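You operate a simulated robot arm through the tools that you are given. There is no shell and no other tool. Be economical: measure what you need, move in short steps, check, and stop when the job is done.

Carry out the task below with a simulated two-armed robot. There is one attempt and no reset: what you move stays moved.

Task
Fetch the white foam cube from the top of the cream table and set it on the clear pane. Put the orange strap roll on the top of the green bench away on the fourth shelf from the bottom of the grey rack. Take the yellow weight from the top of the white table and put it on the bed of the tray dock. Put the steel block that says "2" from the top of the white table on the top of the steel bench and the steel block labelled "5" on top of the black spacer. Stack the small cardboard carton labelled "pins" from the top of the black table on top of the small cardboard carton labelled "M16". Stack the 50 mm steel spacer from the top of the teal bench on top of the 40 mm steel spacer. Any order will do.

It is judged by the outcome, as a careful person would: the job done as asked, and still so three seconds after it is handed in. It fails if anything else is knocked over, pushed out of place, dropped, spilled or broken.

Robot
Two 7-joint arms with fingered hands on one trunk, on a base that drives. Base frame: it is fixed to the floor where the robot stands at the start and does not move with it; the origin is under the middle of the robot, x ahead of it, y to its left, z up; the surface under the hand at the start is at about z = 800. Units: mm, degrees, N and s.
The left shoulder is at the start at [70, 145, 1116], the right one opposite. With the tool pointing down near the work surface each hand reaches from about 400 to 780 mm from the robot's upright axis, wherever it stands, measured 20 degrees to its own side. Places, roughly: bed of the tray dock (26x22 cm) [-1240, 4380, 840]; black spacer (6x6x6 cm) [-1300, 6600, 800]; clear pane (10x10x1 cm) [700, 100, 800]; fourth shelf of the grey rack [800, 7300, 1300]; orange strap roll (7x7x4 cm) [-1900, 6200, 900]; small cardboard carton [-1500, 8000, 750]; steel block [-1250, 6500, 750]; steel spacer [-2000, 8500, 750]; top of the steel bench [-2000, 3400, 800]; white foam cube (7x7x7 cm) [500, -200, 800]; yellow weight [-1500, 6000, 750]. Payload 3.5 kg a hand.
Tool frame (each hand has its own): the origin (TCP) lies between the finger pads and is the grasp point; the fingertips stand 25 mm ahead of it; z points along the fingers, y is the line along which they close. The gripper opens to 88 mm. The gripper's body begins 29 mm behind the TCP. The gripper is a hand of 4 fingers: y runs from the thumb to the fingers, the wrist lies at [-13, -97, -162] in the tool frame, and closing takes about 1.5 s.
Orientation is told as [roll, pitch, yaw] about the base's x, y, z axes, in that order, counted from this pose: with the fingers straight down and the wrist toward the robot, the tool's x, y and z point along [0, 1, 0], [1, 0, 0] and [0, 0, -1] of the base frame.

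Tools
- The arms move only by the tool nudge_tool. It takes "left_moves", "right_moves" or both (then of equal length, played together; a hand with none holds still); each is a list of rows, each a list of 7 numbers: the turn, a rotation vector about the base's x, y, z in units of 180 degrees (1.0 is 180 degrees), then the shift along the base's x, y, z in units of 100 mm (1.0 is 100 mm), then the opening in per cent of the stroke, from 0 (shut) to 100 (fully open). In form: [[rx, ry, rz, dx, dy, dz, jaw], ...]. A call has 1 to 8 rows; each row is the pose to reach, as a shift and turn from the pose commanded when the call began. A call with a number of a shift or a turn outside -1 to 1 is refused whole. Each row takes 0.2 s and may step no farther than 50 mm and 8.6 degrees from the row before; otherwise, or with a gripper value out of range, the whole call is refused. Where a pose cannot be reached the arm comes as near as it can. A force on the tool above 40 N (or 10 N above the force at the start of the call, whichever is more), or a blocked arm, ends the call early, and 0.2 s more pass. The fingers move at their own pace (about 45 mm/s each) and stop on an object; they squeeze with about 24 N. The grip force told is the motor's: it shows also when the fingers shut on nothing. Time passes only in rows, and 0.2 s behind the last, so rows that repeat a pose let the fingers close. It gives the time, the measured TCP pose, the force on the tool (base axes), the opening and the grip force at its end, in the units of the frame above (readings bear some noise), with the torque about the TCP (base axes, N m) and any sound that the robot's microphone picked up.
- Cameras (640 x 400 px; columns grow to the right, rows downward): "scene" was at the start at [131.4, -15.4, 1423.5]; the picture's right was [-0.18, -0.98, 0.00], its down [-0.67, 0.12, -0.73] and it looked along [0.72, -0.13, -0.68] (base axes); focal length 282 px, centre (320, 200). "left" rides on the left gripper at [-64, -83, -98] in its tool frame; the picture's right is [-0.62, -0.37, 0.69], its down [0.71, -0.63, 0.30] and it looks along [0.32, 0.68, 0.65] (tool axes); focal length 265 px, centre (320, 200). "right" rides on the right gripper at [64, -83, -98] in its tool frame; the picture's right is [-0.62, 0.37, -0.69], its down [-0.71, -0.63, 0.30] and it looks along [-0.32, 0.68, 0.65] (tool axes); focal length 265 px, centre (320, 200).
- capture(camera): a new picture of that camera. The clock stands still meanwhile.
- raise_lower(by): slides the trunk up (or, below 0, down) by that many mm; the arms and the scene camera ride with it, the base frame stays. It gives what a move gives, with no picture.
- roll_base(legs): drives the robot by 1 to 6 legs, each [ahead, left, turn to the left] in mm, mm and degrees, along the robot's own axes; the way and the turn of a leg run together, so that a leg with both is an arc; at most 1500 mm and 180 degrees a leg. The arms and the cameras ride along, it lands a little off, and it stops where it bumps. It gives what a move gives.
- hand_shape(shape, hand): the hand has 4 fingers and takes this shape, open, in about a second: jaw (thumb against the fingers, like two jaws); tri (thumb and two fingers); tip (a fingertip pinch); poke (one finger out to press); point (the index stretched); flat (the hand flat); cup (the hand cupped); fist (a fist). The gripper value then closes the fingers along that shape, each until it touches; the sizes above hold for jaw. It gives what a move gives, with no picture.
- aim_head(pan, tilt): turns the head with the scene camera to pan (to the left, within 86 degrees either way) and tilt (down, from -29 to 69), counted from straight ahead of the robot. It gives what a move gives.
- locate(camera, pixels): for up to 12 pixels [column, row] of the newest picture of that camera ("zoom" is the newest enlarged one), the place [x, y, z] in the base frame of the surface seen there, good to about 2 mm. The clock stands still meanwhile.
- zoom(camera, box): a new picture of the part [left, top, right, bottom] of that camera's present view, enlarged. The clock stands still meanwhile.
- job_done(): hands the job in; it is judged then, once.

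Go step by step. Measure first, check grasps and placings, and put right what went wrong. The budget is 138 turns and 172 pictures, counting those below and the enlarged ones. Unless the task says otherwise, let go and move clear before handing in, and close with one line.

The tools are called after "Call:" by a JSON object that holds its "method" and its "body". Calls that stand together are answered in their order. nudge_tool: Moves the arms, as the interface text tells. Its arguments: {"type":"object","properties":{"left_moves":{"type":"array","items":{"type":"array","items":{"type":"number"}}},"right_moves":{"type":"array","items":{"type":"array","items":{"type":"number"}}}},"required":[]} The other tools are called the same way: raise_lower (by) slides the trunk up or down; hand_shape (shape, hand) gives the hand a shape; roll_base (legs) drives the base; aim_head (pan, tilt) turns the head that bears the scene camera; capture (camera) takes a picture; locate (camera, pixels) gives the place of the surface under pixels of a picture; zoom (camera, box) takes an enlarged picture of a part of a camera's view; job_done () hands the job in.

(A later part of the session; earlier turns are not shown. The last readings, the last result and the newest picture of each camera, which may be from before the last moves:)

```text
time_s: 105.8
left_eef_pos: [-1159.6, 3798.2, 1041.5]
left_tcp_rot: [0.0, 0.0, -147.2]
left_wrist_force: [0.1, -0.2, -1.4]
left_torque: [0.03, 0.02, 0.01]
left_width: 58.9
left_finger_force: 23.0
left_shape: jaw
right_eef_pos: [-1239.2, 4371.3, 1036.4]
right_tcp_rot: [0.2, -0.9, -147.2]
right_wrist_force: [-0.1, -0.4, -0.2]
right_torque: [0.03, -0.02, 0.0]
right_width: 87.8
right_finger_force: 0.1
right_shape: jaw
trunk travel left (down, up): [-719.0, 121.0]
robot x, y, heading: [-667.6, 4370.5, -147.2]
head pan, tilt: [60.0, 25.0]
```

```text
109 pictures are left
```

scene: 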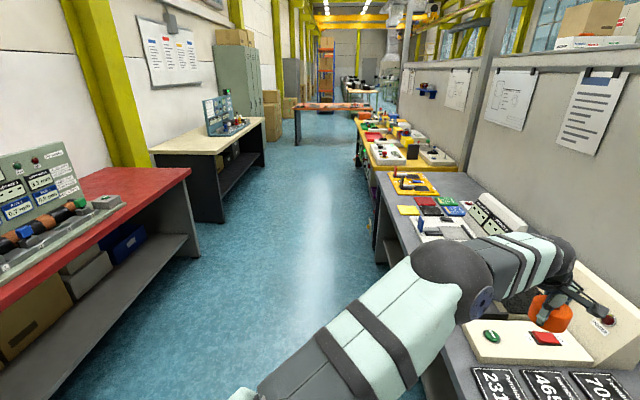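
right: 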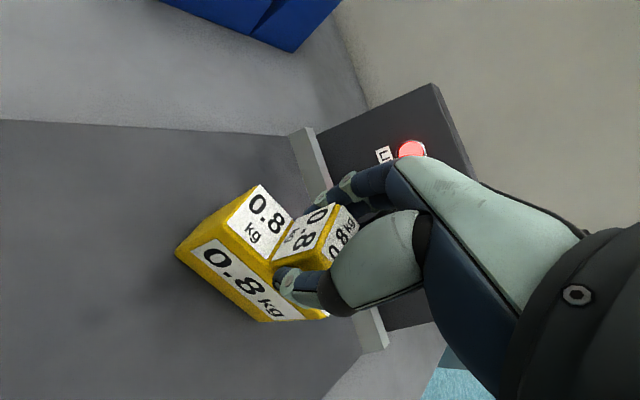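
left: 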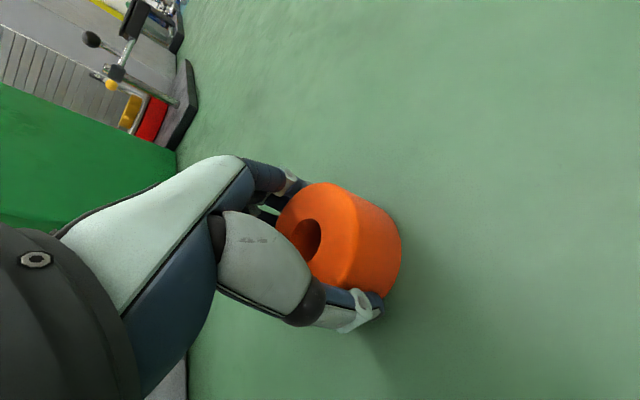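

Partition stands at x≈−1675, so the steel bench is behind it; later. Now carry the roll toward the grey rack: back to mid-aisle, turn to +y and drive.

Call:
{"method": "roll_base", "body": {"legs": [[-335, 218, 0], [0, 0, -123], [1000, 0, 0], [900, 0, 0]]}}

Call:
{"method": "aim_head", "body": {"pan": -50, "tilt": 10}}

Call:
{"method": "capture", "body": {"camera": "scene"}}

```text
time_s: 122.6
left_eef_pos: [-424.7, 7015.1, 1043.9]
left_tcp_rot: [0.0, -0.1, 88.8]
left_wrist_force: [-0.2, -0.3, -1.6]
left_torque: [0.01, 0.03, -0.03]
left_width: 58.5
left_finger_force: 23.9
left_shape: jaw
right_eef_pos: [96.6, 6761.1, 1036.7]
right_tcp_rot: [0.3, -1.0, 88.8]
right_wrist_force: [0.4, 0.4, -0.6]
right_torque: [-0.04, -0.03, 0.02]
right_width: 87.9
right_finger_force: 0.1
right_shape: jaw
trunk travel left (down, up): [-719.0, 121.0]
robot x, y, heading: [-225.2, 6286.5, 88.8]
head pan, tilt: [60.0, 25.0]
```

```text
time_s: 124.5
left_eef_pos: [-423.4, 7016.0, 1042.0]
left_tcp_rot: [0.0, 0.0, 88.9]
left_wrist_force: [-0.5, 0.1, -0.9]
left_torque: [-0.02, 0.01, -0.01]
left_width: 58.5
left_finger_force: 24.0
left_shape: jaw
right_eef_pos: [94.7, 6761.4, 1036.4]
right_tcp_rot: [0.3, -1.0, 88.8]
right_wrist_force: [0.2, 0.1, -0.5]
right_torque: [-0.01, -0.02, 0.01]
right_width: 87.5
right_finger_force: 0.1
right_shape: jaw
trunk travel left (down, up): [-719.0, 121.0]
robot x, y, heading: [-227.4, 6290.2, 88.9]
head pan, tilt: [-50.0, 10.0]
```

```text
108 pictures are left
```

scene: 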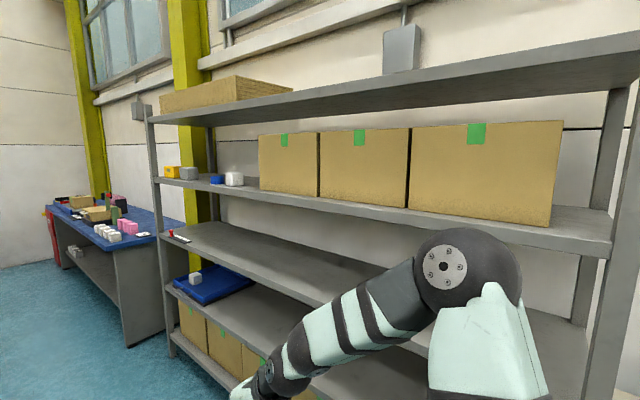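

The rack shows five shelves; the fourth seems the one with green-taped boxes. Measure heights and free spots.

Call:
{"method": "zoom", "body": {"camera": "scene", "box": [140, 90, 380, 240]}}

Call:
{"method": "locate", "body": {"camera": "scene", "pixels": [[200, 185], [248, 190], [400, 212], [585, 235], [585, 215], [220, 235], [300, 270], [250, 320], [180, 345], [300, 105], [560, 75], [260, 180]]}}

```text
2.67 times, centred on (260, 165) of scene
```

zoom: 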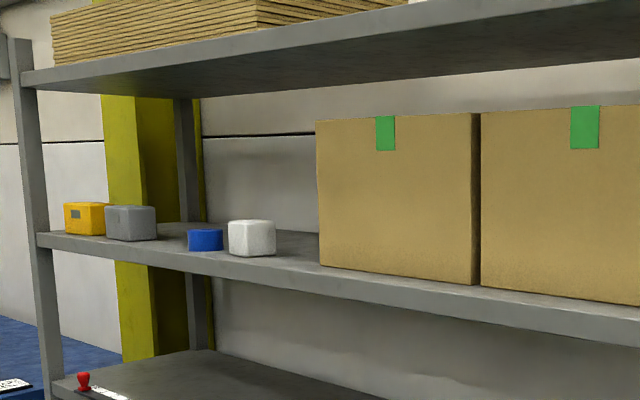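

```text
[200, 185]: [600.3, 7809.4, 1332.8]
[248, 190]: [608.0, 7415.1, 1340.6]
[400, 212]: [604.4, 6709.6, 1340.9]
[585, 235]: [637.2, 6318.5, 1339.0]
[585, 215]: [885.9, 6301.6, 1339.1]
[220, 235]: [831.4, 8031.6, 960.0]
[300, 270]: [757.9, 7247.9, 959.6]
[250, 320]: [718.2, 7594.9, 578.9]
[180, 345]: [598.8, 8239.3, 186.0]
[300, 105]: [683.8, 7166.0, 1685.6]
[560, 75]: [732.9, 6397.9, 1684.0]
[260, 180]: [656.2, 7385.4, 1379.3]
```

Fourth shelf top is z≈1340 (others 186, 579, 960, 1685). Measure free spots on it.

Call:
{"method": "locate", "body": {"camera": "zoom", "pixels": [[100, 230], [154, 238], [188, 248], [222, 247], [232, 254], [274, 254], [321, 262], [172, 238], [225, 232], [290, 250], [290, 235], [60, 232]]}}

Call:
{"method": "locate", "body": {"camera": "scene", "pixels": [[550, 222], [562, 205], [600, 200], [570, 232], [612, 250], [620, 130], [590, 130], [577, 215]]}}

```text
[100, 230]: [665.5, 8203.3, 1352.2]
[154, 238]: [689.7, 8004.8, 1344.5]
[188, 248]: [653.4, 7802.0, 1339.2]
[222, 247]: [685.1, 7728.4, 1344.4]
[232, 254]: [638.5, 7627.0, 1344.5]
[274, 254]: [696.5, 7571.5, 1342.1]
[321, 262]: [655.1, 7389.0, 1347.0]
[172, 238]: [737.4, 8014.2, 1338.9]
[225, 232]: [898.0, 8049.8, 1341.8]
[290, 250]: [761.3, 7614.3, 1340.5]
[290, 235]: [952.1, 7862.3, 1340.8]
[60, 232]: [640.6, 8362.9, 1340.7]
```

```text
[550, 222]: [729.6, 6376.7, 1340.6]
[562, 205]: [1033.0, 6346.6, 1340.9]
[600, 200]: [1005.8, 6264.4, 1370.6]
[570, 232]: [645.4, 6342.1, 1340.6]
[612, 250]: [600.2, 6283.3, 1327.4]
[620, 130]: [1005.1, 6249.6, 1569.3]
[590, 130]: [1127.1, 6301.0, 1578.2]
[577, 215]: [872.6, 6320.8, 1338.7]
```

Best free spot: y≈7900 between the grey box (≥8000) and the blue item (≤7805). Drive to face it from a safe distance.

Call:
{"method": "roll_base", "body": {"legs": [[1410, 150, 0], [0, 0, -88.9]]}}

Call:
{"method": "raise_lower", "body": {"by": 121}}

Call:
{"method": "nudge_tool", "body": {"left_moves": [[0, 0, 0, -0.25, 0, 0.2, 0], [0, 0, 0, -0.5, 0, 0.45, 0], [0, 0, 0, -0.75, 0, 0.7, 0], [0, 0, 0, -1, 0, 1, 0]]}}

Call:
{"method": "nudge_tool", "body": {"left_moves": [[0, 0, 0, -0.25, 0, 0.25, 0], [0, 0, 0, -0.5, 0, 0.5, 0], [0, 0, 0, -0.75, 0, 0.75, 0], [0, 0, 0, -1, 0, 1, 0]]}}

Call:
{"method": "aim_head", "body": {"pan": 10, "tilt": 15}}

Call:
{"method": "capture", "body": {"camera": "scene"}}

```text
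time_s: 135.3
left_eef_pos: [374.1, 7916.5, 1043.2]
left_tcp_rot: [0.0, -0.1, 0.4]
left_wrist_force: [-0.3, -0.2, -1.8]
left_torque: [0.01, -0.01, 0.01]
left_width: 57.9
left_finger_force: 24.4
left_shape: jaw
right_eef_pos: [135.4, 7389.7, 1036.3]
right_tcp_rot: [0.1, -0.9, 0.4]
right_wrist_force: [-0.7, 1.1, 0.6]
right_torque: [-0.04, 0.0, 0.0]
right_width: 87.7
right_finger_force: 0.0
right_shape: jaw
trunk travel left (down, up): [-719.0, 121.0]
robot x, y, heading: [-347.5, 7695.4, 0.6]
head pan, tilt: [-50.0, 10.0]
```

```text
time_s: 136.8
left_eef_pos: [373.2, 7916.3, 1164.0]
left_tcp_rot: [0.0, 0.0, 0.5]
left_wrist_force: [-0.9, -0.4, -1.1]
left_torque: [0.03, 0.04, 0.01]
left_width: 57.9
left_finger_force: 24.2
left_shape: jaw
right_eef_pos: [135.3, 7388.8, 1157.6]
right_tcp_rot: [0.2, -0.9, 0.5]
right_wrist_force: [-0.5, 0.2, -0.1]
right_torque: [-0.01, 0.02, 0.0]
right_width: 87.7
right_finger_force: 0.0
right_shape: jaw
trunk travel left (down, up): [-840.0, 0.0]
robot x, y, heading: [-347.8, 7695.1, 0.6]
head pan, tilt: [-50.0, 10.0]
```

```text
time_s: 137.8
left_eef_pos: [271.9, 7917.0, 1265.3]
left_tcp_rot: [0.1, -0.1, 0.6]
left_wrist_force: [0.1, -0.3, -1.4]
left_torque: [-0.03, -0.05, -0.01]
left_width: 58.1
left_finger_force: 23.9
left_shape: jaw
right_eef_pos: [132.4, 7389.0, 1158.3]
right_tcp_rot: [0.2, -1.0, 0.5]
right_wrist_force: [-0.6, 0.5, 0.2]
right_torque: [-0.01, 0.0, 0.02]
right_width: 87.6
right_finger_force: 0.0
right_shape: jaw
trunk travel left (down, up): [-840.0, 0.0]
robot x, y, heading: [-344.0, 7694.9, 0.4]
head pan, tilt: [-50.0, 10.0]
```

```text
time_s: 138.8
left_eef_pos: [174.7, 7919.4, 1363.3]
left_tcp_rot: [-0.1, -0.2, 0.2]
left_wrist_force: [-0.3, 0.3, -0.4]
left_torque: [-0.03, -0.03, -0.02]
left_width: 57.8
left_finger_force: 23.8
left_shape: jaw
right_eef_pos: [134.9, 7392.3, 1158.2]
right_tcp_rot: [0.0, -0.9, 0.5]
right_wrist_force: [-0.8, 0.5, 0.5]
right_torque: [0.02, 0.01, -0.02]
right_width: 87.5
right_finger_force: 0.1
right_shape: jaw
trunk travel left (down, up): [-840.0, 0.0]
robot x, y, heading: [-348.4, 7696.1, 0.5]
head pan, tilt: [-50.0, 10.0]
```

```text
time_s: 140.1
left_eef_pos: [174.6, 7917.0, 1362.6]
left_tcp_rot: [0.0, -0.2, 0.3]
left_wrist_force: [0.6, 0.3, -1.7]
left_torque: [0.02, 0.01, -0.01]
left_width: 57.9
left_finger_force: 23.5
left_shape: jaw
right_eef_pos: [134.7, 7389.2, 1157.0]
right_tcp_rot: [0.1, -0.9, 0.6]
right_wrist_force: [-0.1, -0.5, 0.2]
right_torque: [0.0, 0.02, -0.03]
right_width: 87.6
right_finger_force: 0.1
right_shape: jaw
trunk travel left (down, up): [-840.0, 0.0]
robot x, y, heading: [-347.8, 7699.2, 0.5]
head pan, tilt: [10.0, 15.0]
```

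```text
106 pictures are left
```

scene: 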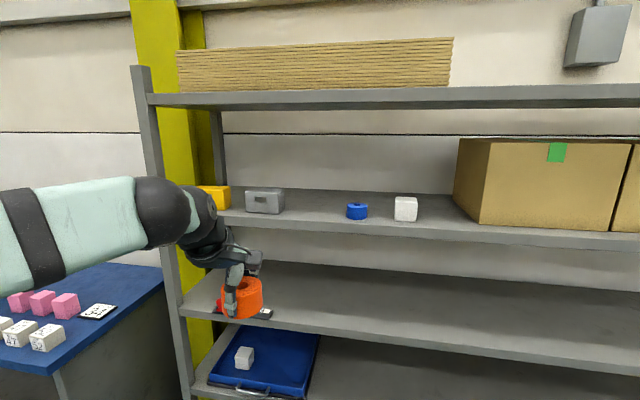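

Good view: spot between the grey box (265,200) and blue ring (357,211). Raise the left hand a bit, extend it, tuck the right hand back.

Call:
{"method": "nudge_tool", "body": {"left_moves": [[0, 0, 0, 0.2, 0, 0.2, 0], [0, 0, 0, 0.45, 0, 0.4, 0], [0, 0, 0, 0.7, 0, 0.45, 0], [0, 0, 0, 0.95, 0, 0.45, 0]], "right_moves": [[0, 0, 0, -0.2, 0, 0, 100], [0, 0, 0, -0.4, 0, 0, 100], [0, 0, 0, -0.6, 0, 0, 100], [0, 0, 0, -0.8, 0, 0, 100]]}}

Call:
{"method": "locate", "body": {"camera": "scene", "pixels": [[284, 208], [347, 215], [315, 215], [300, 228], [315, 205], [284, 192], [315, 240], [400, 95], [300, 110]]}}

```text
time_s: 141.1
left_eef_pos: [272.2, 7916.0, 1409.6]
left_tcp_rot: [0.1, 0.0, 0.4]
left_wrist_force: [0.5, 0.1, -1.3]
left_torque: [0.0, 0.02, 0.02]
left_width: 58.1
left_finger_force: 24.3
left_shape: jaw
right_eef_pos: [56.0, 7389.6, 1157.0]
right_tcp_rot: [0.1, -0.9, 0.4]
right_wrist_force: [0.6, 0.5, 0.1]
right_torque: [-0.01, -0.01, 0.02]
right_width: 87.7
right_finger_force: 0.1
right_shape: jaw
trunk travel left (down, up): [-840.0, 0.0]
robot x, y, heading: [-348.6, 7693.2, 0.8]
head pan, tilt: [10.0, 15.0]
```

```text
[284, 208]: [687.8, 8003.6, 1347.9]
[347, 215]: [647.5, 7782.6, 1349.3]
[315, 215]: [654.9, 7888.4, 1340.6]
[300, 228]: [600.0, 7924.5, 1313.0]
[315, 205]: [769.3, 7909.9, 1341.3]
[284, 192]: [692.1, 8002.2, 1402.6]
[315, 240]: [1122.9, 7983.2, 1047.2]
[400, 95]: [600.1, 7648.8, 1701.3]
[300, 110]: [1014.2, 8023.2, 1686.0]
```

Gap centre is y≈7893. Drive in 395 mm with a −27 mm sidestep.

Call:
{"method": "roll_base", "body": {"legs": [[0, -25, -0.8], [250, 0, 0]]}}

Call:
{"method": "capture", "body": {"camera": "scene"}}

```text
time_s: 143.3
left_eef_pos: [520.0, 7881.1, 1411.4]
left_tcp_rot: [0.0, -0.2, -0.5]
left_wrist_force: [-0.8, 0.7, -1.2]
left_torque: [-0.01, 0.01, 0.02]
left_width: 58.0
left_finger_force: 24.1
left_shape: jaw
right_eef_pos: [296.4, 7357.0, 1158.3]
right_tcp_rot: [0.2, -1.1, -0.4]
right_wrist_force: [-0.5, -0.5, 0.9]
right_torque: [0.03, 0.03, -0.05]
right_width: 87.6
right_finger_force: 0.1
right_shape: jaw
trunk travel left (down, up): [-840.0, 0.0]
robot x, y, heading: [-100.0, 7667.7, -0.3]
head pan, tilt: [10.0, 15.0]
```

```text
105 pictures are left
```

scene: 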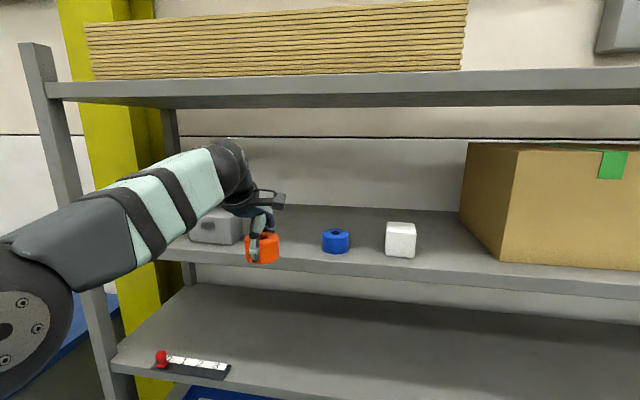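

Clear so far. Move in another 148 mm.

Call:
{"method": "roll_base", "body": {"legs": [[148, 12, 0]]}}

Call:
{"method": "capture", "body": {"camera": "left"}}

Call:
{"method": "capture", "body": {"camera": "scene"}}

```text
time_s: 144.7
left_eef_pos: [665.5, 7891.3, 1412.3]
left_tcp_rot: [0.1, -0.4, -0.3]
left_wrist_force: [-0.3, -0.7, -1.4]
left_torque: [0.04, -0.01, 0.03]
left_width: 57.9
left_finger_force: 24.0
left_shape: jaw
right_eef_pos: [444.9, 7367.7, 1159.0]
right_tcp_rot: [0.1, -1.0, -0.4]
right_wrist_force: [0.1, -0.3, 0.5]
right_torque: [-0.04, -0.02, 0.0]
right_width: 87.5
right_finger_force: 0.0
right_shape: jaw
trunk travel left (down, up): [-840.0, 0.0]
robot x, y, heading: [46.8, 7680.1, -0.3]
head pan, tilt: [10.0, 15.0]
```

```text
104 pictures are left
```

left: 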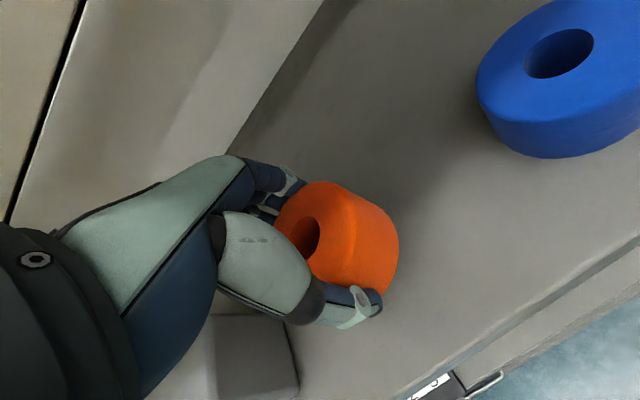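

```text
103 pictures are left
```

scene: 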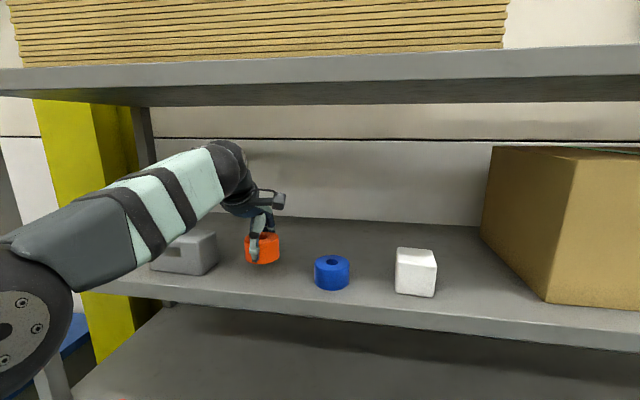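

Positioned over the gap. Lower to contact (≈1372).

Call:
{"method": "nudge_tool", "body": {"left_moves": [[0, 0, 0, 0, 0, -0.2, 0], [0, 0, 0, 0, 0, -0.34, 0], [0, 0, 0, 0, 0, -0.38, 0], [0, 0, 0, 0, 0, -0.4, 0], [0, 0, 0, 0, 0, -0.4, 0]]}}

Call:
{"method": "capture", "body": {"camera": "left"}}

```text
time_s: 145.9
left_eef_pos: [668.4, 7891.4, 1371.2]
left_tcp_rot: [0.0, -0.3, -0.3]
left_wrist_force: [3.3, 0.0, 7.4]
left_torque: [0.0, -0.04, 0.03]
left_width: 57.5
left_finger_force: 24.1
left_shape: jaw
right_eef_pos: [445.8, 7366.5, 1157.8]
right_tcp_rot: [0.2, -0.9, -0.3]
right_wrist_force: [0.2, 0.9, -0.8]
right_torque: [0.01, 0.0, 0.0]
right_width: 87.5
right_finger_force: 0.1
right_shape: jaw
trunk travel left (down, up): [-840.0, 0.0]
robot x, y, heading: [45.9, 7682.2, -0.3]
head pan, tilt: [10.0, 15.0]
```

```text
102 pictures are left
```

left: 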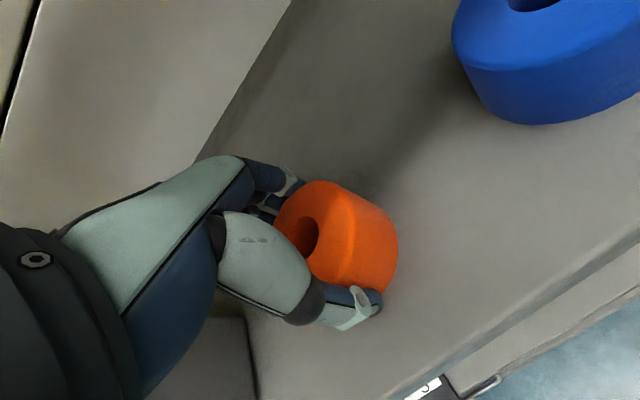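

Roll touches the shelf (7 N). Open, then rise slightly and verify it stays.

Call:
{"method": "nudge_tool", "body": {"left_moves": [[0, 0, 0, 0, 0, 0, 40], [0, 0, 0, 0, 0, 0, 100], [0, 0, 0, 0, 0, 0, 100], [0, 0, 0, 0, 0, 0, 100], [0, 0, 0, 0, 0, 0.05, 100], [0, 0, 0, 0, 0, 0.15, 100]]}}

Call:
{"method": "capture", "body": {"camera": "left"}}

```text
time_s: 147.3
left_eef_pos: [670.2, 7891.7, 1384.9]
left_tcp_rot: [0.1, -0.2, -0.4]
left_wrist_force: [-0.7, -1.0, 0.2]
left_torque: [-0.02, -0.04, -0.01]
left_width: 87.9
left_finger_force: 0.1
left_shape: jaw
right_eef_pos: [448.1, 7368.7, 1156.3]
right_tcp_rot: [0.2, -0.9, -0.3]
right_wrist_force: [0.0, -0.7, -0.5]
right_torque: [0.0, -0.01, 0.02]
right_width: 87.6
right_finger_force: 0.1
right_shape: jaw
trunk travel left (down, up): [-840.0, 0.0]
robot x, y, heading: [48.5, 7679.9, -0.1]
head pan, tilt: [10.0, 15.0]
```

```text
101 pictures are left
```

left: 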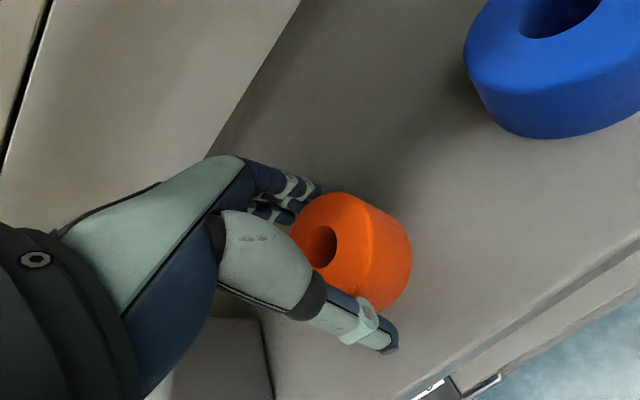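

Released, roll stays on the shelf. Rise clear and look.

Call:
{"method": "nudge_tool", "body": {"left_moves": [[0, 0, 0, 0, 0, 0.2, 100], [0, 0, 0, 0, 0, 0.45, 100], [0, 0, 0, 0, 0, 0.6, 100]]}}

Call:
{"method": "roll_base", "body": {"legs": [[-450, 0, 0]]}}

Call:
{"method": "capture", "body": {"camera": "scene"}}

```text
time_s: 148.1
left_eef_pos: [669.6, 7892.1, 1445.1]
left_tcp_rot: [0.0, -0.1, -0.3]
left_wrist_force: [0.3, 0.2, 0.5]
left_torque: [-0.02, -0.01, -0.03]
left_width: 88.1
left_finger_force: 0.1
left_shape: jaw
right_eef_pos: [447.2, 7367.3, 1157.5]
right_tcp_rot: [0.2, -0.9, -0.3]
right_wrist_force: [-0.7, 0.2, -0.8]
right_torque: [0.03, 0.01, 0.03]
right_width: 87.7
right_finger_force: 0.1
right_shape: jaw
trunk travel left (down, up): [-840.0, 0.0]
robot x, y, heading: [46.0, 7679.5, -0.2]
head pan, tilt: [10.0, 15.0]
```

```text
time_s: 150.8
left_eef_pos: [226.0, 7893.1, 1443.2]
left_tcp_rot: [0.1, 0.0, -0.5]
left_wrist_force: [0.4, 0.9, -0.2]
left_torque: [-0.01, 0.01, -0.01]
left_width: 87.8
left_finger_force: 0.0
left_shape: jaw
right_eef_pos: [0.3, 7369.4, 1156.3]
right_tcp_rot: [0.2, -0.9, -0.5]
right_wrist_force: [-0.4, -0.4, 0.2]
right_torque: [-0.02, 0.02, 0.01]
right_width: 87.6
right_finger_force: 0.0
right_shape: jaw
trunk travel left (down, up): [-840.0, 0.0]
robot x, y, heading: [-401.0, 7682.3, -0.3]
head pan, tilt: [10.0, 15.0]
```

```text
100 pictures are left
```

scene: 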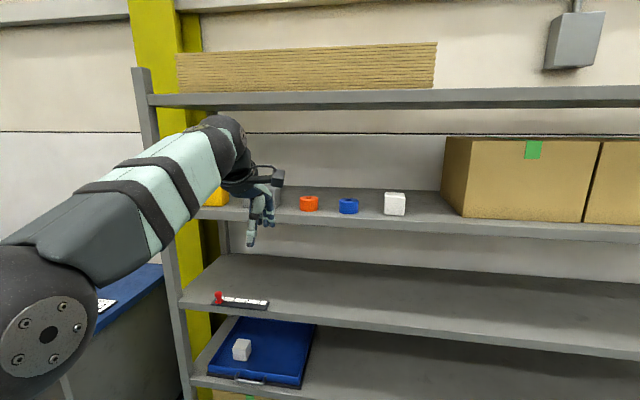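

Roll is on the fourth shelf. Now lower the left arm, turn to the black table side, and look.

Call:
{"method": "nudge_tool", "body": {"left_moves": [[0, 0, 0, 0, 0, -0.3, 100], [0, 0, 0, 0, 0, -0.6, 100], [0, 0, 0, 0, 0, -1, 100]]}}

Call:
{"method": "nudge_tool", "body": {"left_moves": [[0, 0, 0, -0.2, 0, -0.35, 100], [0, 0, 0, -0.4, 0, -0.7, 100], [0, 0, 0, -0.6, 0, -1, 100]]}}

Call:
{"method": "roll_base", "body": {"legs": [[0, 0, 90], [0, 0, 90.3]]}}

Call:
{"method": "aim_head", "body": {"pan": -10, "tilt": 30}}

Call:
{"method": "capture", "body": {"camera": "scene"}}

```text
time_s: 151.6
left_eef_pos: [222.3, 7892.0, 1342.6]
left_tcp_rot: [0.0, -0.1, -0.5]
left_wrist_force: [0.0, 0.9, -0.4]
left_torque: [0.03, -0.01, -0.01]
left_width: 87.8
left_finger_force: 0.1
left_shape: jaw
right_eef_pos: [-1.0, 7370.0, 1157.4]
right_tcp_rot: [0.2, -1.0, -0.5]
right_wrist_force: [0.0, 0.5, 0.0]
right_torque: [0.02, 0.01, -0.01]
right_width: 87.5
right_finger_force: 0.1
right_shape: jaw
trunk travel left (down, up): [-840.0, 0.0]
robot x, y, heading: [-397.9, 7680.4, -0.3]
head pan, tilt: [10.0, 15.0]
```

```text
time_s: 152.4
left_eef_pos: [163.7, 7892.9, 1243.4]
left_tcp_rot: [0.1, -0.2, -0.5]
left_wrist_force: [-0.4, 0.3, -0.7]
left_torque: [0.01, -0.01, 0.02]
left_width: 87.9
left_finger_force: 0.1
left_shape: jaw
right_eef_pos: [-2.6, 7369.8, 1157.6]
right_tcp_rot: [0.2, -1.0, -0.5]
right_wrist_force: [0.3, 0.0, -0.3]
right_torque: [-0.02, 0.02, 0.0]
right_width: 87.8
right_finger_force: 0.0
right_shape: jaw
trunk travel left (down, up): [-840.0, 0.0]
robot x, y, heading: [-400.9, 7682.4, -0.6]
head pan, tilt: [10.0, 15.0]
```

```text
time_s: 160.5
left_eef_pos: [-957.4, 7468.8, 1243.8]
left_tcp_rot: [0.1, -0.1, -179.7]
left_wrist_force: [-0.2, 0.8, 0.2]
left_torque: [0.0, 0.0, -0.03]
left_width: 88.0
left_finger_force: 0.1
left_shape: jaw
right_eef_pos: [-800.9, 7993.0, 1157.6]
right_tcp_rot: [0.1, -0.9, -179.7]
right_wrist_force: [0.2, 0.0, 0.0]
right_torque: [0.0, 0.01, 0.01]
right_width: 87.5
right_finger_force: 0.1
right_shape: jaw
trunk travel left (down, up): [-840.0, 0.0]
robot x, y, heading: [-398.9, 7680.6, -179.6]
head pan, tilt: [10.0, 15.0]
```

```text
time_s: 161.3
left_eef_pos: [-958.1, 7466.6, 1245.4]
left_tcp_rot: [0.0, -0.2, -179.6]
left_wrist_force: [-0.6, 0.1, 0.7]
left_torque: [0.0, -0.03, -0.01]
left_width: 88.0
left_finger_force: 0.0
left_shape: jaw
right_eef_pos: [-800.4, 7992.0, 1158.6]
right_tcp_rot: [0.2, -1.0, -179.8]
right_wrist_force: [-0.7, 0.0, 0.2]
right_torque: [0.0, 0.02, 0.0]
right_width: 87.6
right_finger_force: 0.0
right_shape: jaw
trunk travel left (down, up): [-840.0, 0.0]
robot x, y, heading: [-403.4, 7684.5, -179.8]
head pan, tilt: [-10.0, 30.0]
```

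```text
99 pictures are left
```

scene: 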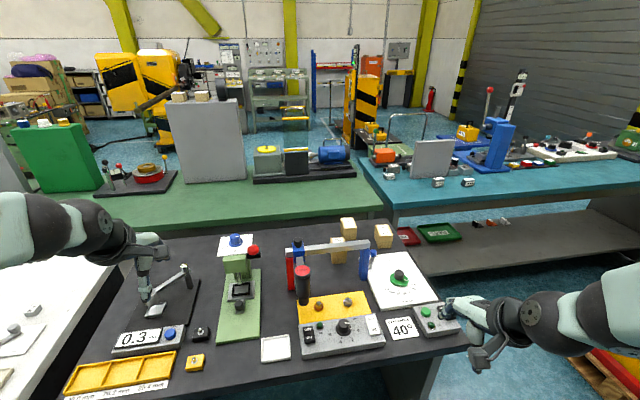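

Cartons sit at the far right of the black table (347,228),(337,250),(383,237); spacers on the teal bench around (437,182),(468,182). Zoom both.

Call:
{"method": "zoom", "body": {"camera": "scene", "box": [310, 200, 430, 275]}}

Call:
{"method": "zoom", "body": {"camera": "scene", "box": [360, 140, 488, 220]}}

Call:
{"method": "locate", "body": {"camera": "scene", "pixels": [[347, 220], [347, 235], [337, 240], [337, 258], [383, 230], [385, 243], [437, 180], [468, 180], [388, 170], [395, 212], [430, 350], [480, 275]]}}

```text
5.33 times, centred on (370, 238) of scene
```

zoom: 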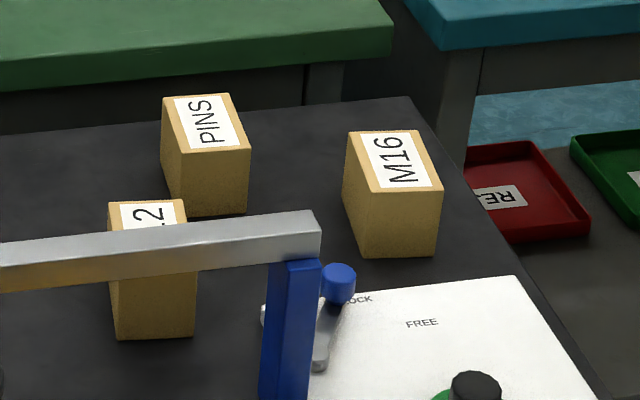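

```text
5.00 times, centred on (424, 180) of scene
```

zoom: 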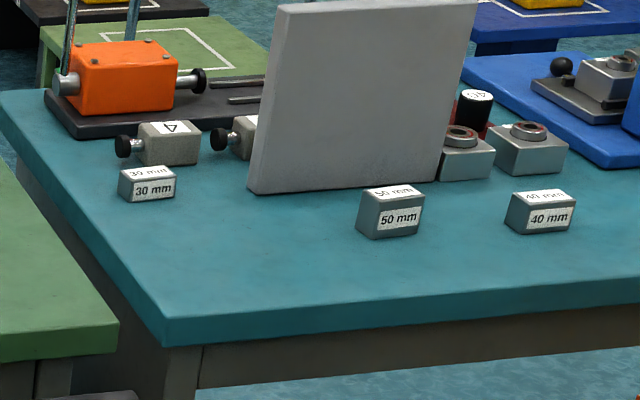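

```text
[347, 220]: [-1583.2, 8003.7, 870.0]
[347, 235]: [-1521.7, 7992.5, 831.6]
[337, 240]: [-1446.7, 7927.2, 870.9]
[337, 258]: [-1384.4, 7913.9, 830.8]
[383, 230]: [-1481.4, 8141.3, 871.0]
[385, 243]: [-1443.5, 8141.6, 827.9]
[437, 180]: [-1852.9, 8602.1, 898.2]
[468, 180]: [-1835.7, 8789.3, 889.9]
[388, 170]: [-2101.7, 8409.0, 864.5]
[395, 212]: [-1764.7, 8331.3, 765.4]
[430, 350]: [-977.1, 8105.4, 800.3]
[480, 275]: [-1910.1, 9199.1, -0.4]
```

PINS at (−1550,8003), M16 at (−1462,8141); 50 mm spacer (−1853,8602), 40 mm (−1836,8789). All are reachable from the corner near (−1390,8540). Check the pallet and edges there.

Call:
{"method": "aim_head", "body": {"pan": -40, "tilt": 35}}

Call:
{"method": "capture", "body": {"camera": "scene"}}

```text
time_s: 162.3
left_eef_pos: [-956.9, 7468.3, 1243.0]
left_tcp_rot: [0.0, -0.2, -179.8]
left_wrist_force: [0.3, 1.1, 0.6]
left_torque: [-0.02, -0.01, -0.02]
left_width: 87.7
left_finger_force: 0.1
left_shape: jaw
right_eef_pos: [-801.0, 7991.5, 1157.1]
right_tcp_rot: [0.2, -1.0, -179.7]
right_wrist_force: [-0.7, 0.3, -0.1]
right_torque: [-0.01, 0.02, 0.03]
right_width: 87.9
right_finger_force: 0.1
right_shape: jaw
trunk travel left (down, up): [-840.0, 0.0]
robot x, y, heading: [-401.5, 7679.9, -179.7]
head pan, tilt: [-40.0, 35.0]
```

```text
96 pictures are left
```

scene: 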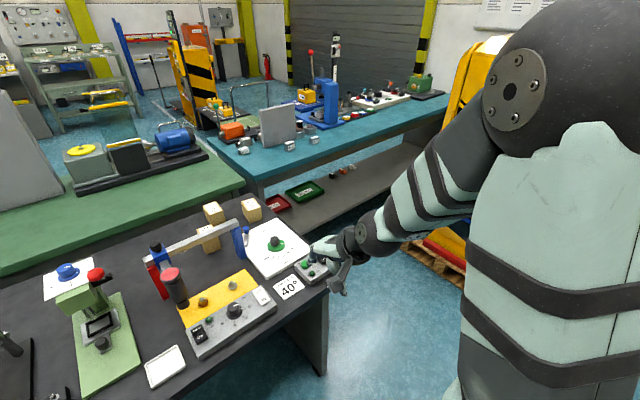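

Call:
{"method": "locate", "body": {"camera": "scene", "pixels": [[440, 275], [410, 252], [325, 290], [450, 275], [265, 212], [328, 370], [442, 100], [370, 250], [246, 185], [385, 155], [408, 250], [300, 230]]}}

```text
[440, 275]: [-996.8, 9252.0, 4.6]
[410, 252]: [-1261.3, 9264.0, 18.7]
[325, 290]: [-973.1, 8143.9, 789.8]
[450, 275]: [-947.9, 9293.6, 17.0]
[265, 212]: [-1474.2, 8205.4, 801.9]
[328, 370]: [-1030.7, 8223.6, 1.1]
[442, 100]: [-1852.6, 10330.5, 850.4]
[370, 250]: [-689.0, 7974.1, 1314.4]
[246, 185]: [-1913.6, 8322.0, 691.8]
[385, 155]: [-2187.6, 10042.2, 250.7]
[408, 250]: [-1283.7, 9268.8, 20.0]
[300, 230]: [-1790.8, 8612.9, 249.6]
```

Free floor spans y 8210–9250 there. Drive in facing −x toward the teal bench.

Call:
{"method": "roll_base", "body": {"legs": [[0, -930, 0], [880, 0, 0]]}}

Call:
{"method": "aim_head", "body": {"pan": -5, "tilt": 45}}

Call:
{"method": "capture", "body": {"camera": "scene"}}

```text
time_s: 171.4
left_eef_pos: [-1848.7, 8379.9, 1244.2]
left_tcp_rot: [0.1, -0.2, -179.4]
left_wrist_force: [0.0, -0.1, -0.3]
left_torque: [-0.01, 0.04, -0.02]
left_width: 88.0
left_finger_force: 0.0
left_shape: jaw
right_eef_pos: [-1694.0, 8907.0, 1158.5]
right_tcp_rot: [0.2, -1.0, -179.4]
right_wrist_force: [0.5, -0.2, 0.3]
right_torque: [-0.01, 0.02, -0.01]
right_width: 87.5
right_finger_force: 0.1
right_shape: jaw
trunk travel left (down, up): [-840.0, 0.0]
robot x, y, heading: [-1293.6, 8601.0, -179.4]
head pan, tilt: [-40.0, 35.0]
```

```text
time_s: 172.4
left_eef_pos: [-1849.2, 8380.7, 1243.9]
left_tcp_rot: [-0.1, -0.1, -179.4]
left_wrist_force: [-0.7, -0.3, 0.0]
left_torque: [0.01, -0.01, 0.01]
left_width: 87.8
left_finger_force: 0.0
left_shape: jaw
right_eef_pos: [-1694.1, 8905.7, 1157.2]
right_tcp_rot: [0.2, -0.9, -179.4]
right_wrist_force: [-0.2, 0.1, 0.1]
right_torque: [0.02, -0.01, 0.01]
right_width: 87.5
right_finger_force: 0.1
right_shape: jaw
trunk travel left (down, up): [-840.0, 0.0]
robot x, y, heading: [-1292.8, 8599.8, -179.3]
head pan, tilt: [-5.0, 45.0]
```

```text
95 pictures are left
```

scene: 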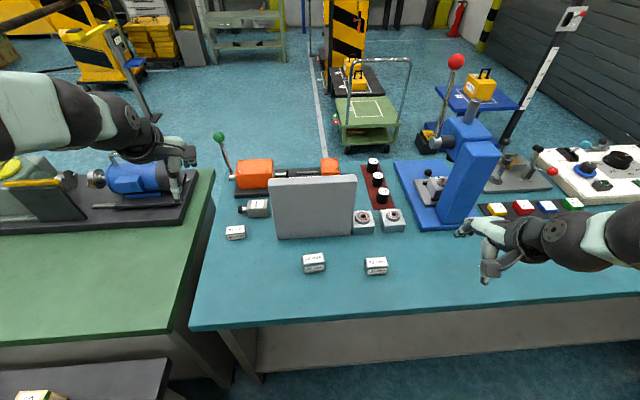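

Spacers: 50 mm at (314,263), 40 mm at (376,266). Zoom and measure.

Call:
{"method": "zoom", "body": {"camera": "scene", "box": [290, 240, 402, 290]}}

Call:
{"method": "locate", "body": {"camera": "zoom", "pixels": [[75, 90], [180, 75], [205, 110], [90, 125], [140, 100], [90, 180], [435, 105], [540, 100], [555, 135], [445, 145], [495, 120], [450, 195]]}}

Call:
{"method": "locate", "body": {"camera": "scene", "pixels": [[270, 180], [356, 178], [280, 237], [345, 290], [395, 225], [363, 215], [435, 225], [484, 118], [455, 60]]}}

```text
5.71 times, centred on (346, 265) of scene
```

zoom: 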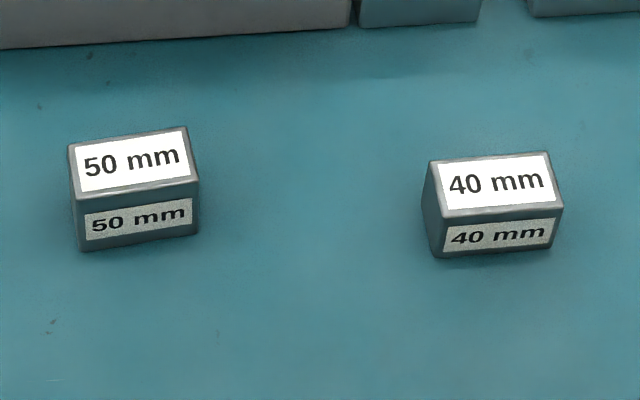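

```text
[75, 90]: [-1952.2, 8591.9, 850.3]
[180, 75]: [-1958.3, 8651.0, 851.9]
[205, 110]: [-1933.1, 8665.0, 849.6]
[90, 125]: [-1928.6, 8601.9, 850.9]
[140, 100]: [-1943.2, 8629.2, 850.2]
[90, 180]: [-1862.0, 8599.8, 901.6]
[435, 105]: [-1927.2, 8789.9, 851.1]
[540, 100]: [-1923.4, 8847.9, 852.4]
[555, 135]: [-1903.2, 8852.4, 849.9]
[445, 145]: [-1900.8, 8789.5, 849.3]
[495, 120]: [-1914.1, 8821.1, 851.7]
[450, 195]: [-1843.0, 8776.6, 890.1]
```

```text
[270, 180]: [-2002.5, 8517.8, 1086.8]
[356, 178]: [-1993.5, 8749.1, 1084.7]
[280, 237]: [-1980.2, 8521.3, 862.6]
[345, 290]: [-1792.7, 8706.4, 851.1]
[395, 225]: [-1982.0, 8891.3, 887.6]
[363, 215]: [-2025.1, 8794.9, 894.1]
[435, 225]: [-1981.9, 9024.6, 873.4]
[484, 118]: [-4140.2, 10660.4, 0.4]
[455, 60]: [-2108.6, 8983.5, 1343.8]
```

Pick the right zoom pixels for the top faces.

Call:
{"method": "locate", "body": {"camera": "zoom", "pixels": [[73, 150], [184, 131], [195, 177], [80, 196], [135, 165], [85, 247], [433, 165], [546, 156], [559, 205], [445, 215], [495, 185], [440, 255]]}}

```text
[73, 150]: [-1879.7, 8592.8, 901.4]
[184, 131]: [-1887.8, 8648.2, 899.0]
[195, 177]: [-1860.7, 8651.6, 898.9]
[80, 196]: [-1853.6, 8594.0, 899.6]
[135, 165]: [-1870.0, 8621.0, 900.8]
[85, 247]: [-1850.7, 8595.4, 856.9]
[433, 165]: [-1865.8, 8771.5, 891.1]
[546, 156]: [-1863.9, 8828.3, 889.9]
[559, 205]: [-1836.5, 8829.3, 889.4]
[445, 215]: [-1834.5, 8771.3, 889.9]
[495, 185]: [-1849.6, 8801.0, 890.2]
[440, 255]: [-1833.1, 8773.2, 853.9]
```

50 mm spacer: centre (−1870,8621), top 900, yaw ≈+7.5°, 60×32; 40 mm: centre (−1850,8800), top 890, yaw ≈0. Move the right hand above the 50 mm one.

Call:
{"method": "nudge_tool", "body": {"right_moves": [[0, 0, 0, -0.3, -0.33, 0, 100], [0, 0, 0, -0.6, -0.66, 0, 100], [0, 0, 0, -0.9, -1, 0, 100]]}}

Call:
{"method": "nudge_tool", "body": {"right_moves": [[0, 0, 0.02, -0.3, -0.33, 0, 100], [0, 0, 0.038, -0.6, -0.66, 0, 100], [0, 0, 0.038, -0.86, -1, 0, 100]]}}

Call:
{"method": "nudge_tool", "body": {"right_moves": [[0, 0, 0, 0, -0.4, 0, 100], [0, 0, 0, 0, -0.85, 0, 100], [0, 0, 0, 0, -0.85, 0, 100]]}}

Call:
{"method": "raise_lower", "body": {"by": -200}}

Call:
{"method": "capture", "body": {"camera": "right"}}

Call:
{"method": "capture", "body": {"camera": "scene"}}

```text
time_s: 173.2
left_eef_pos: [-1849.6, 8380.1, 1242.8]
left_tcp_rot: [0.1, -0.1, -179.4]
left_wrist_force: [0.0, 0.8, -0.3]
left_torque: [-0.02, 0.01, 0.01]
left_width: 87.9
left_finger_force: 0.0
left_shape: jaw
right_eef_pos: [-1786.9, 8806.0, 1156.9]
right_tcp_rot: [0.2, -0.8, -179.3]
right_wrist_force: [-1.1, -0.8, -0.5]
right_torque: [-0.01, 0.02, -0.01]
right_width: 87.7
right_finger_force: 0.0
right_shape: jaw
trunk travel left (down, up): [-840.0, 0.0]
robot x, y, heading: [-1290.6, 8600.7, -179.5]
head pan, tilt: [-5.0, 45.0]
```

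```text
time_s: 174.0
left_eef_pos: [-1849.5, 8380.0, 1243.2]
left_tcp_rot: [0.1, -0.1, -179.4]
left_wrist_force: [0.4, -1.6, -0.2]
left_torque: [0.02, -0.03, -0.01]
left_width: 88.1
left_finger_force: 0.1
left_shape: jaw
right_eef_pos: [-1873.8, 8705.6, 1156.9]
right_tcp_rot: [0.0, -0.9, -172.5]
right_wrist_force: [-0.1, 0.5, -0.3]
right_torque: [0.0, 0.0, -0.01]
right_width: 87.7
right_finger_force: 0.2
right_shape: jaw
trunk travel left (down, up): [-840.0, 0.0]
robot x, y, heading: [-1290.4, 8601.2, -179.6]
head pan, tilt: [-5.0, 45.0]
```

```text
time_s: 174.8
left_eef_pos: [-1848.6, 8381.9, 1244.4]
left_tcp_rot: [0.1, -0.2, -179.4]
left_wrist_force: [0.4, 0.7, -0.6]
left_torque: [-0.01, -0.02, -0.01]
left_width: 88.0
left_finger_force: 0.0
left_shape: jaw
right_eef_pos: [-1870.6, 8621.7, 1155.8]
right_tcp_rot: [0.1, -0.8, -172.6]
right_wrist_force: [0.6, 0.4, 0.2]
right_torque: [0.0, 0.0, 0.0]
right_width: 87.9
right_finger_force: 0.1
right_shape: jaw
trunk travel left (down, up): [-840.0, 0.0]
robot x, y, heading: [-1291.0, 8598.4, -179.3]
head pan, tilt: [-5.0, 45.0]
```

```text
time_s: 177.0
left_eef_pos: [-1849.0, 8381.9, 1044.3]
left_tcp_rot: [-0.1, -0.1, -179.4]
left_wrist_force: [-0.2, 0.3, 0.1]
left_torque: [0.03, -0.01, 0.01]
left_width: 87.9
left_finger_force: 0.0
left_shape: jaw
right_eef_pos: [-1871.3, 8621.2, 957.2]
right_tcp_rot: [0.3, -0.9, -172.5]
right_wrist_force: [0.0, -0.6, -0.5]
right_torque: [0.01, 0.01, 0.02]
right_width: 87.4
right_finger_force: 0.1
right_shape: jaw
trunk travel left (down, up): [-640.0, 200.0]
robot x, y, heading: [-1293.7, 8597.5, -179.6]
head pan, tilt: [-5.0, 45.0]
```

```text
93 pictures are left
```

right: 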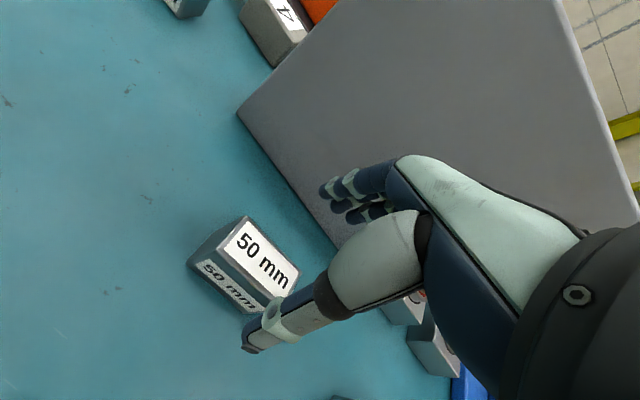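

```text
92 pictures are left
```

scene: 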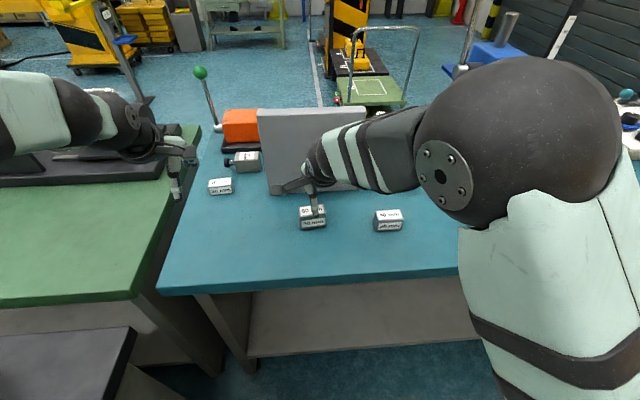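

Verify 50 mm spacer position from the right camera.

Call:
{"method": "locate", "body": {"camera": "right", "pixels": [[245, 219], [298, 267], [283, 297], [220, 250], [258, 258], [190, 264]]}}

```text
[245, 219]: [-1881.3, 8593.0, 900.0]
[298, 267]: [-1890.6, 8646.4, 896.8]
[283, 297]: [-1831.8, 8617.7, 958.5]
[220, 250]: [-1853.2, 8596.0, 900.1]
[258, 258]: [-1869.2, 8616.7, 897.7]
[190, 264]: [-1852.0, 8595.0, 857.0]
```

Aligned. Descend to z≈884, close, and lift.

Call:
{"method": "nudge_tool", "body": {"right_moves": [[0, 0, 0, 0, 0, -0.35, 100], [0, 0, 0, 0, 0, -0.73, 100], [0, 0, 0, 0, 0, -0.73, 100], [0, 0, 0, 0, 0, -0.73, 0], [0, 0, 0, 0, 0, -0.73, 0], [0, 0, 0, 0, 0, -0.73, 0], [0, 0, 0, 0, 0, -0.73, 0], [0, 0, 0, 0, 0, -0.73, 0]]}}

Call:
{"method": "nudge_tool", "body": {"right_moves": [[0, 0, 0, 0, 0, 0.1, 0], [0, 0, 0, 0, 0, 0.4, 0], [0, 0, 0, 0, 0, 0.75, 0], [0, 0, -0.02, 0.1, 0.4, 0.75, 0], [0, 0, -0.042, 0.2, 0.85, 0.75, 0], [0, 0, -0.042, 0.2, 1, 0.75, 0]]}}

Call:
{"method": "capture", "body": {"camera": "right"}}

```text
time_s: 178.8
left_eef_pos: [-1848.9, 8380.8, 1043.3]
left_tcp_rot: [0.0, 0.1, -179.3]
left_wrist_force: [-0.1, 0.0, 0.0]
left_torque: [0.01, 0.02, -0.01]
left_width: 87.7
left_finger_force: 0.0
left_shape: jaw
right_eef_pos: [-1869.9, 8620.5, 884.6]
right_tcp_rot: [0.2, -0.9, -172.5]
right_wrist_force: [-0.6, 0.4, -0.2]
right_torque: [-0.06, -0.04, 0.03]
right_width: 28.9
right_finger_force: 23.6
right_shape: jaw
trunk travel left (down, up): [-640.0, 200.0]
robot x, y, heading: [-1291.8, 8599.4, -179.6]
head pan, tilt: [-5.0, 45.0]
```

```text
time_s: 180.2
left_eef_pos: [-1850.6, 8380.5, 1043.3]
left_tcp_rot: [0.1, -0.1, -179.4]
left_wrist_force: [1.0, 0.3, 0.7]
left_torque: [0.0, -0.01, -0.01]
left_width: 87.9
left_finger_force: 0.1
left_shape: jaw
right_eef_pos: [-1852.4, 8722.3, 958.1]
right_tcp_rot: [0.2, -0.9, 179.9]
right_wrist_force: [0.1, 0.1, -8.8]
right_torque: [0.01, 0.01, 0.01]
right_width: 28.3
right_finger_force: 23.7
right_shape: jaw
trunk travel left (down, up): [-640.0, 200.0]
robot x, y, heading: [-1293.7, 8597.4, -179.2]
head pan, tilt: [-5.0, 45.0]
```

```text
91 pictures are left
```

right: 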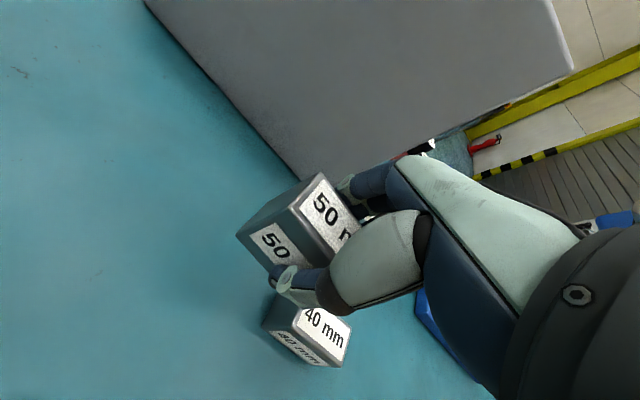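

Spacer held (28 mm, −8.8 N). Move over the 40 mm spacer and check before lowering.

Call:
{"method": "nudge_tool", "body": {"right_moves": [[0, 0, 0, 0.02, 0.4, 0, 0], [0, 0, 0, 0.02, 0.77, 0, 0], [0, 0, 0, 0.02, 0.77, -0.15, 0], [0, 0, 0, 0.02, 0.77, -0.25, 0], [0, 0, 0, 0.02, 0.77, -0.25, 0]]}}

Call:
{"method": "capture", "body": {"camera": "right"}}

Call:
{"method": "zoom", "body": {"camera": "scene", "box": [310, 170, 470, 270]}}

```text
time_s: 181.4
left_eef_pos: [-1850.1, 8380.3, 1044.1]
left_tcp_rot: [0.0, 0.0, -179.3]
left_wrist_force: [-0.3, 0.2, 1.0]
left_torque: [0.0, 0.03, 0.02]
left_width: 88.1
left_finger_force: 0.0
left_shape: jaw
right_eef_pos: [-1849.9, 8798.0, 933.2]
right_tcp_rot: [0.1, -0.9, 179.9]
right_wrist_force: [0.5, 0.6, -7.3]
right_torque: [0.02, 0.0, -0.01]
right_width: 28.3
right_finger_force: 23.9
right_shape: jaw
trunk travel left (down, up): [-640.0, 200.0]
robot x, y, heading: [-1292.6, 8601.0, -179.6]
head pan, tilt: [-5.0, 45.0]
```

```text
90 pictures are left
```

right: 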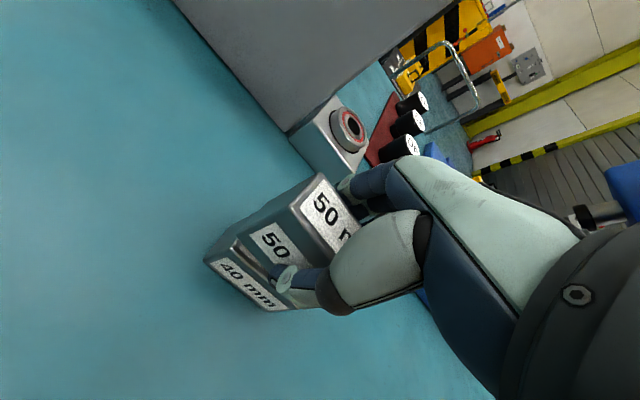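

```text
4.00 times, centred on (390, 220) of scene
```

zoom: 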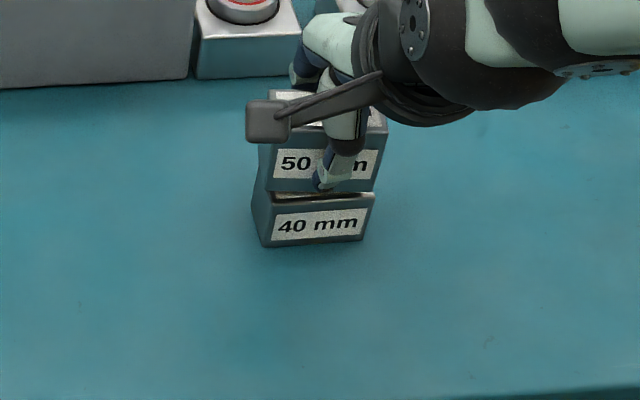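

Check relative alignment numerically.

Call:
{"method": "locate", "body": {"camera": "zoom", "pixels": [[264, 183], [372, 186], [264, 150], [376, 150], [268, 210], [370, 200], [258, 180], [265, 240], [362, 236]]}}

Call:
{"method": "locate", "body": {"camera": "right", "pixels": [[241, 240], [252, 252], [207, 258], [225, 247], [210, 264], [270, 306], [318, 178], [236, 233]]}}

```text
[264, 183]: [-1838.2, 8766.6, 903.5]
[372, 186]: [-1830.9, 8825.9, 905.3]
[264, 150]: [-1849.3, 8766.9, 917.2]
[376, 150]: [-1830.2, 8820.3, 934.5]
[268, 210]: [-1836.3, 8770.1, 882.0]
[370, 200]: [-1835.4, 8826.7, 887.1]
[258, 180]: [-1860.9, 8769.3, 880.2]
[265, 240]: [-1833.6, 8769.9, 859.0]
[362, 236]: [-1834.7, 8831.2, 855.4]
```

```text
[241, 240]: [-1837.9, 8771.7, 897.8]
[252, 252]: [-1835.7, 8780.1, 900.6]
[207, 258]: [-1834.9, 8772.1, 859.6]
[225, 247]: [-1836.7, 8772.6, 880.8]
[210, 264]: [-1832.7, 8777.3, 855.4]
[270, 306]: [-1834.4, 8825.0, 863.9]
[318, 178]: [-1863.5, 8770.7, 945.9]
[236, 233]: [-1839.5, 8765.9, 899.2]
```

Offsets are ~3 mm; correct +3 mm in y and lower to contact.

Call:
{"method": "nudge_tool", "body": {"right_moves": [[0, 0, 0, 0, 0.03, 0, 0], [0, 0, 0, 0, 0.03, -0.05, 0], [0, 0, 0, 0, 0.03, -0.08, 0], [0, 0, 0, 0, 0.03, -0.09, 0], [0, 0, 0, 0, 0.03, -0.09, 0]]}}

Call:
{"method": "zoom", "body": {"camera": "scene", "box": [310, 170, 470, 270]}}

```text
time_s: 182.6
left_eef_pos: [-1849.8, 8381.7, 1044.1]
left_tcp_rot: [0.0, 0.1, -179.4]
left_wrist_force: [0.5, 0.3, 0.6]
left_torque: [-0.04, -0.01, -0.02]
left_width: 87.7
left_finger_force: 0.2
left_shape: jaw
right_eef_pos: [-1851.2, 8801.2, 923.7]
right_tcp_rot: [0.2, -0.9, 180.0]
right_wrist_force: [-1.0, 1.3, -5.8]
right_torque: [-0.01, -0.01, -0.01]
right_width: 28.5
right_finger_force: 23.8
right_shape: jaw
trunk travel left (down, up): [-640.0, 200.0]
robot x, y, heading: [-1288.5, 8596.6, -179.4]
head pan, tilt: [-5.0, 45.0]
```

```text
4.00 times, centred on (390, 220) of scene
```

zoom: 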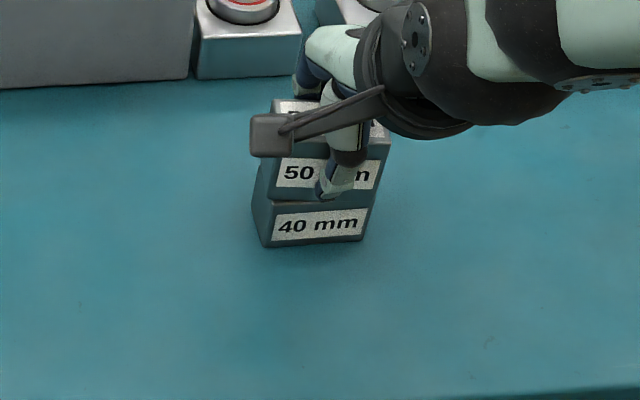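

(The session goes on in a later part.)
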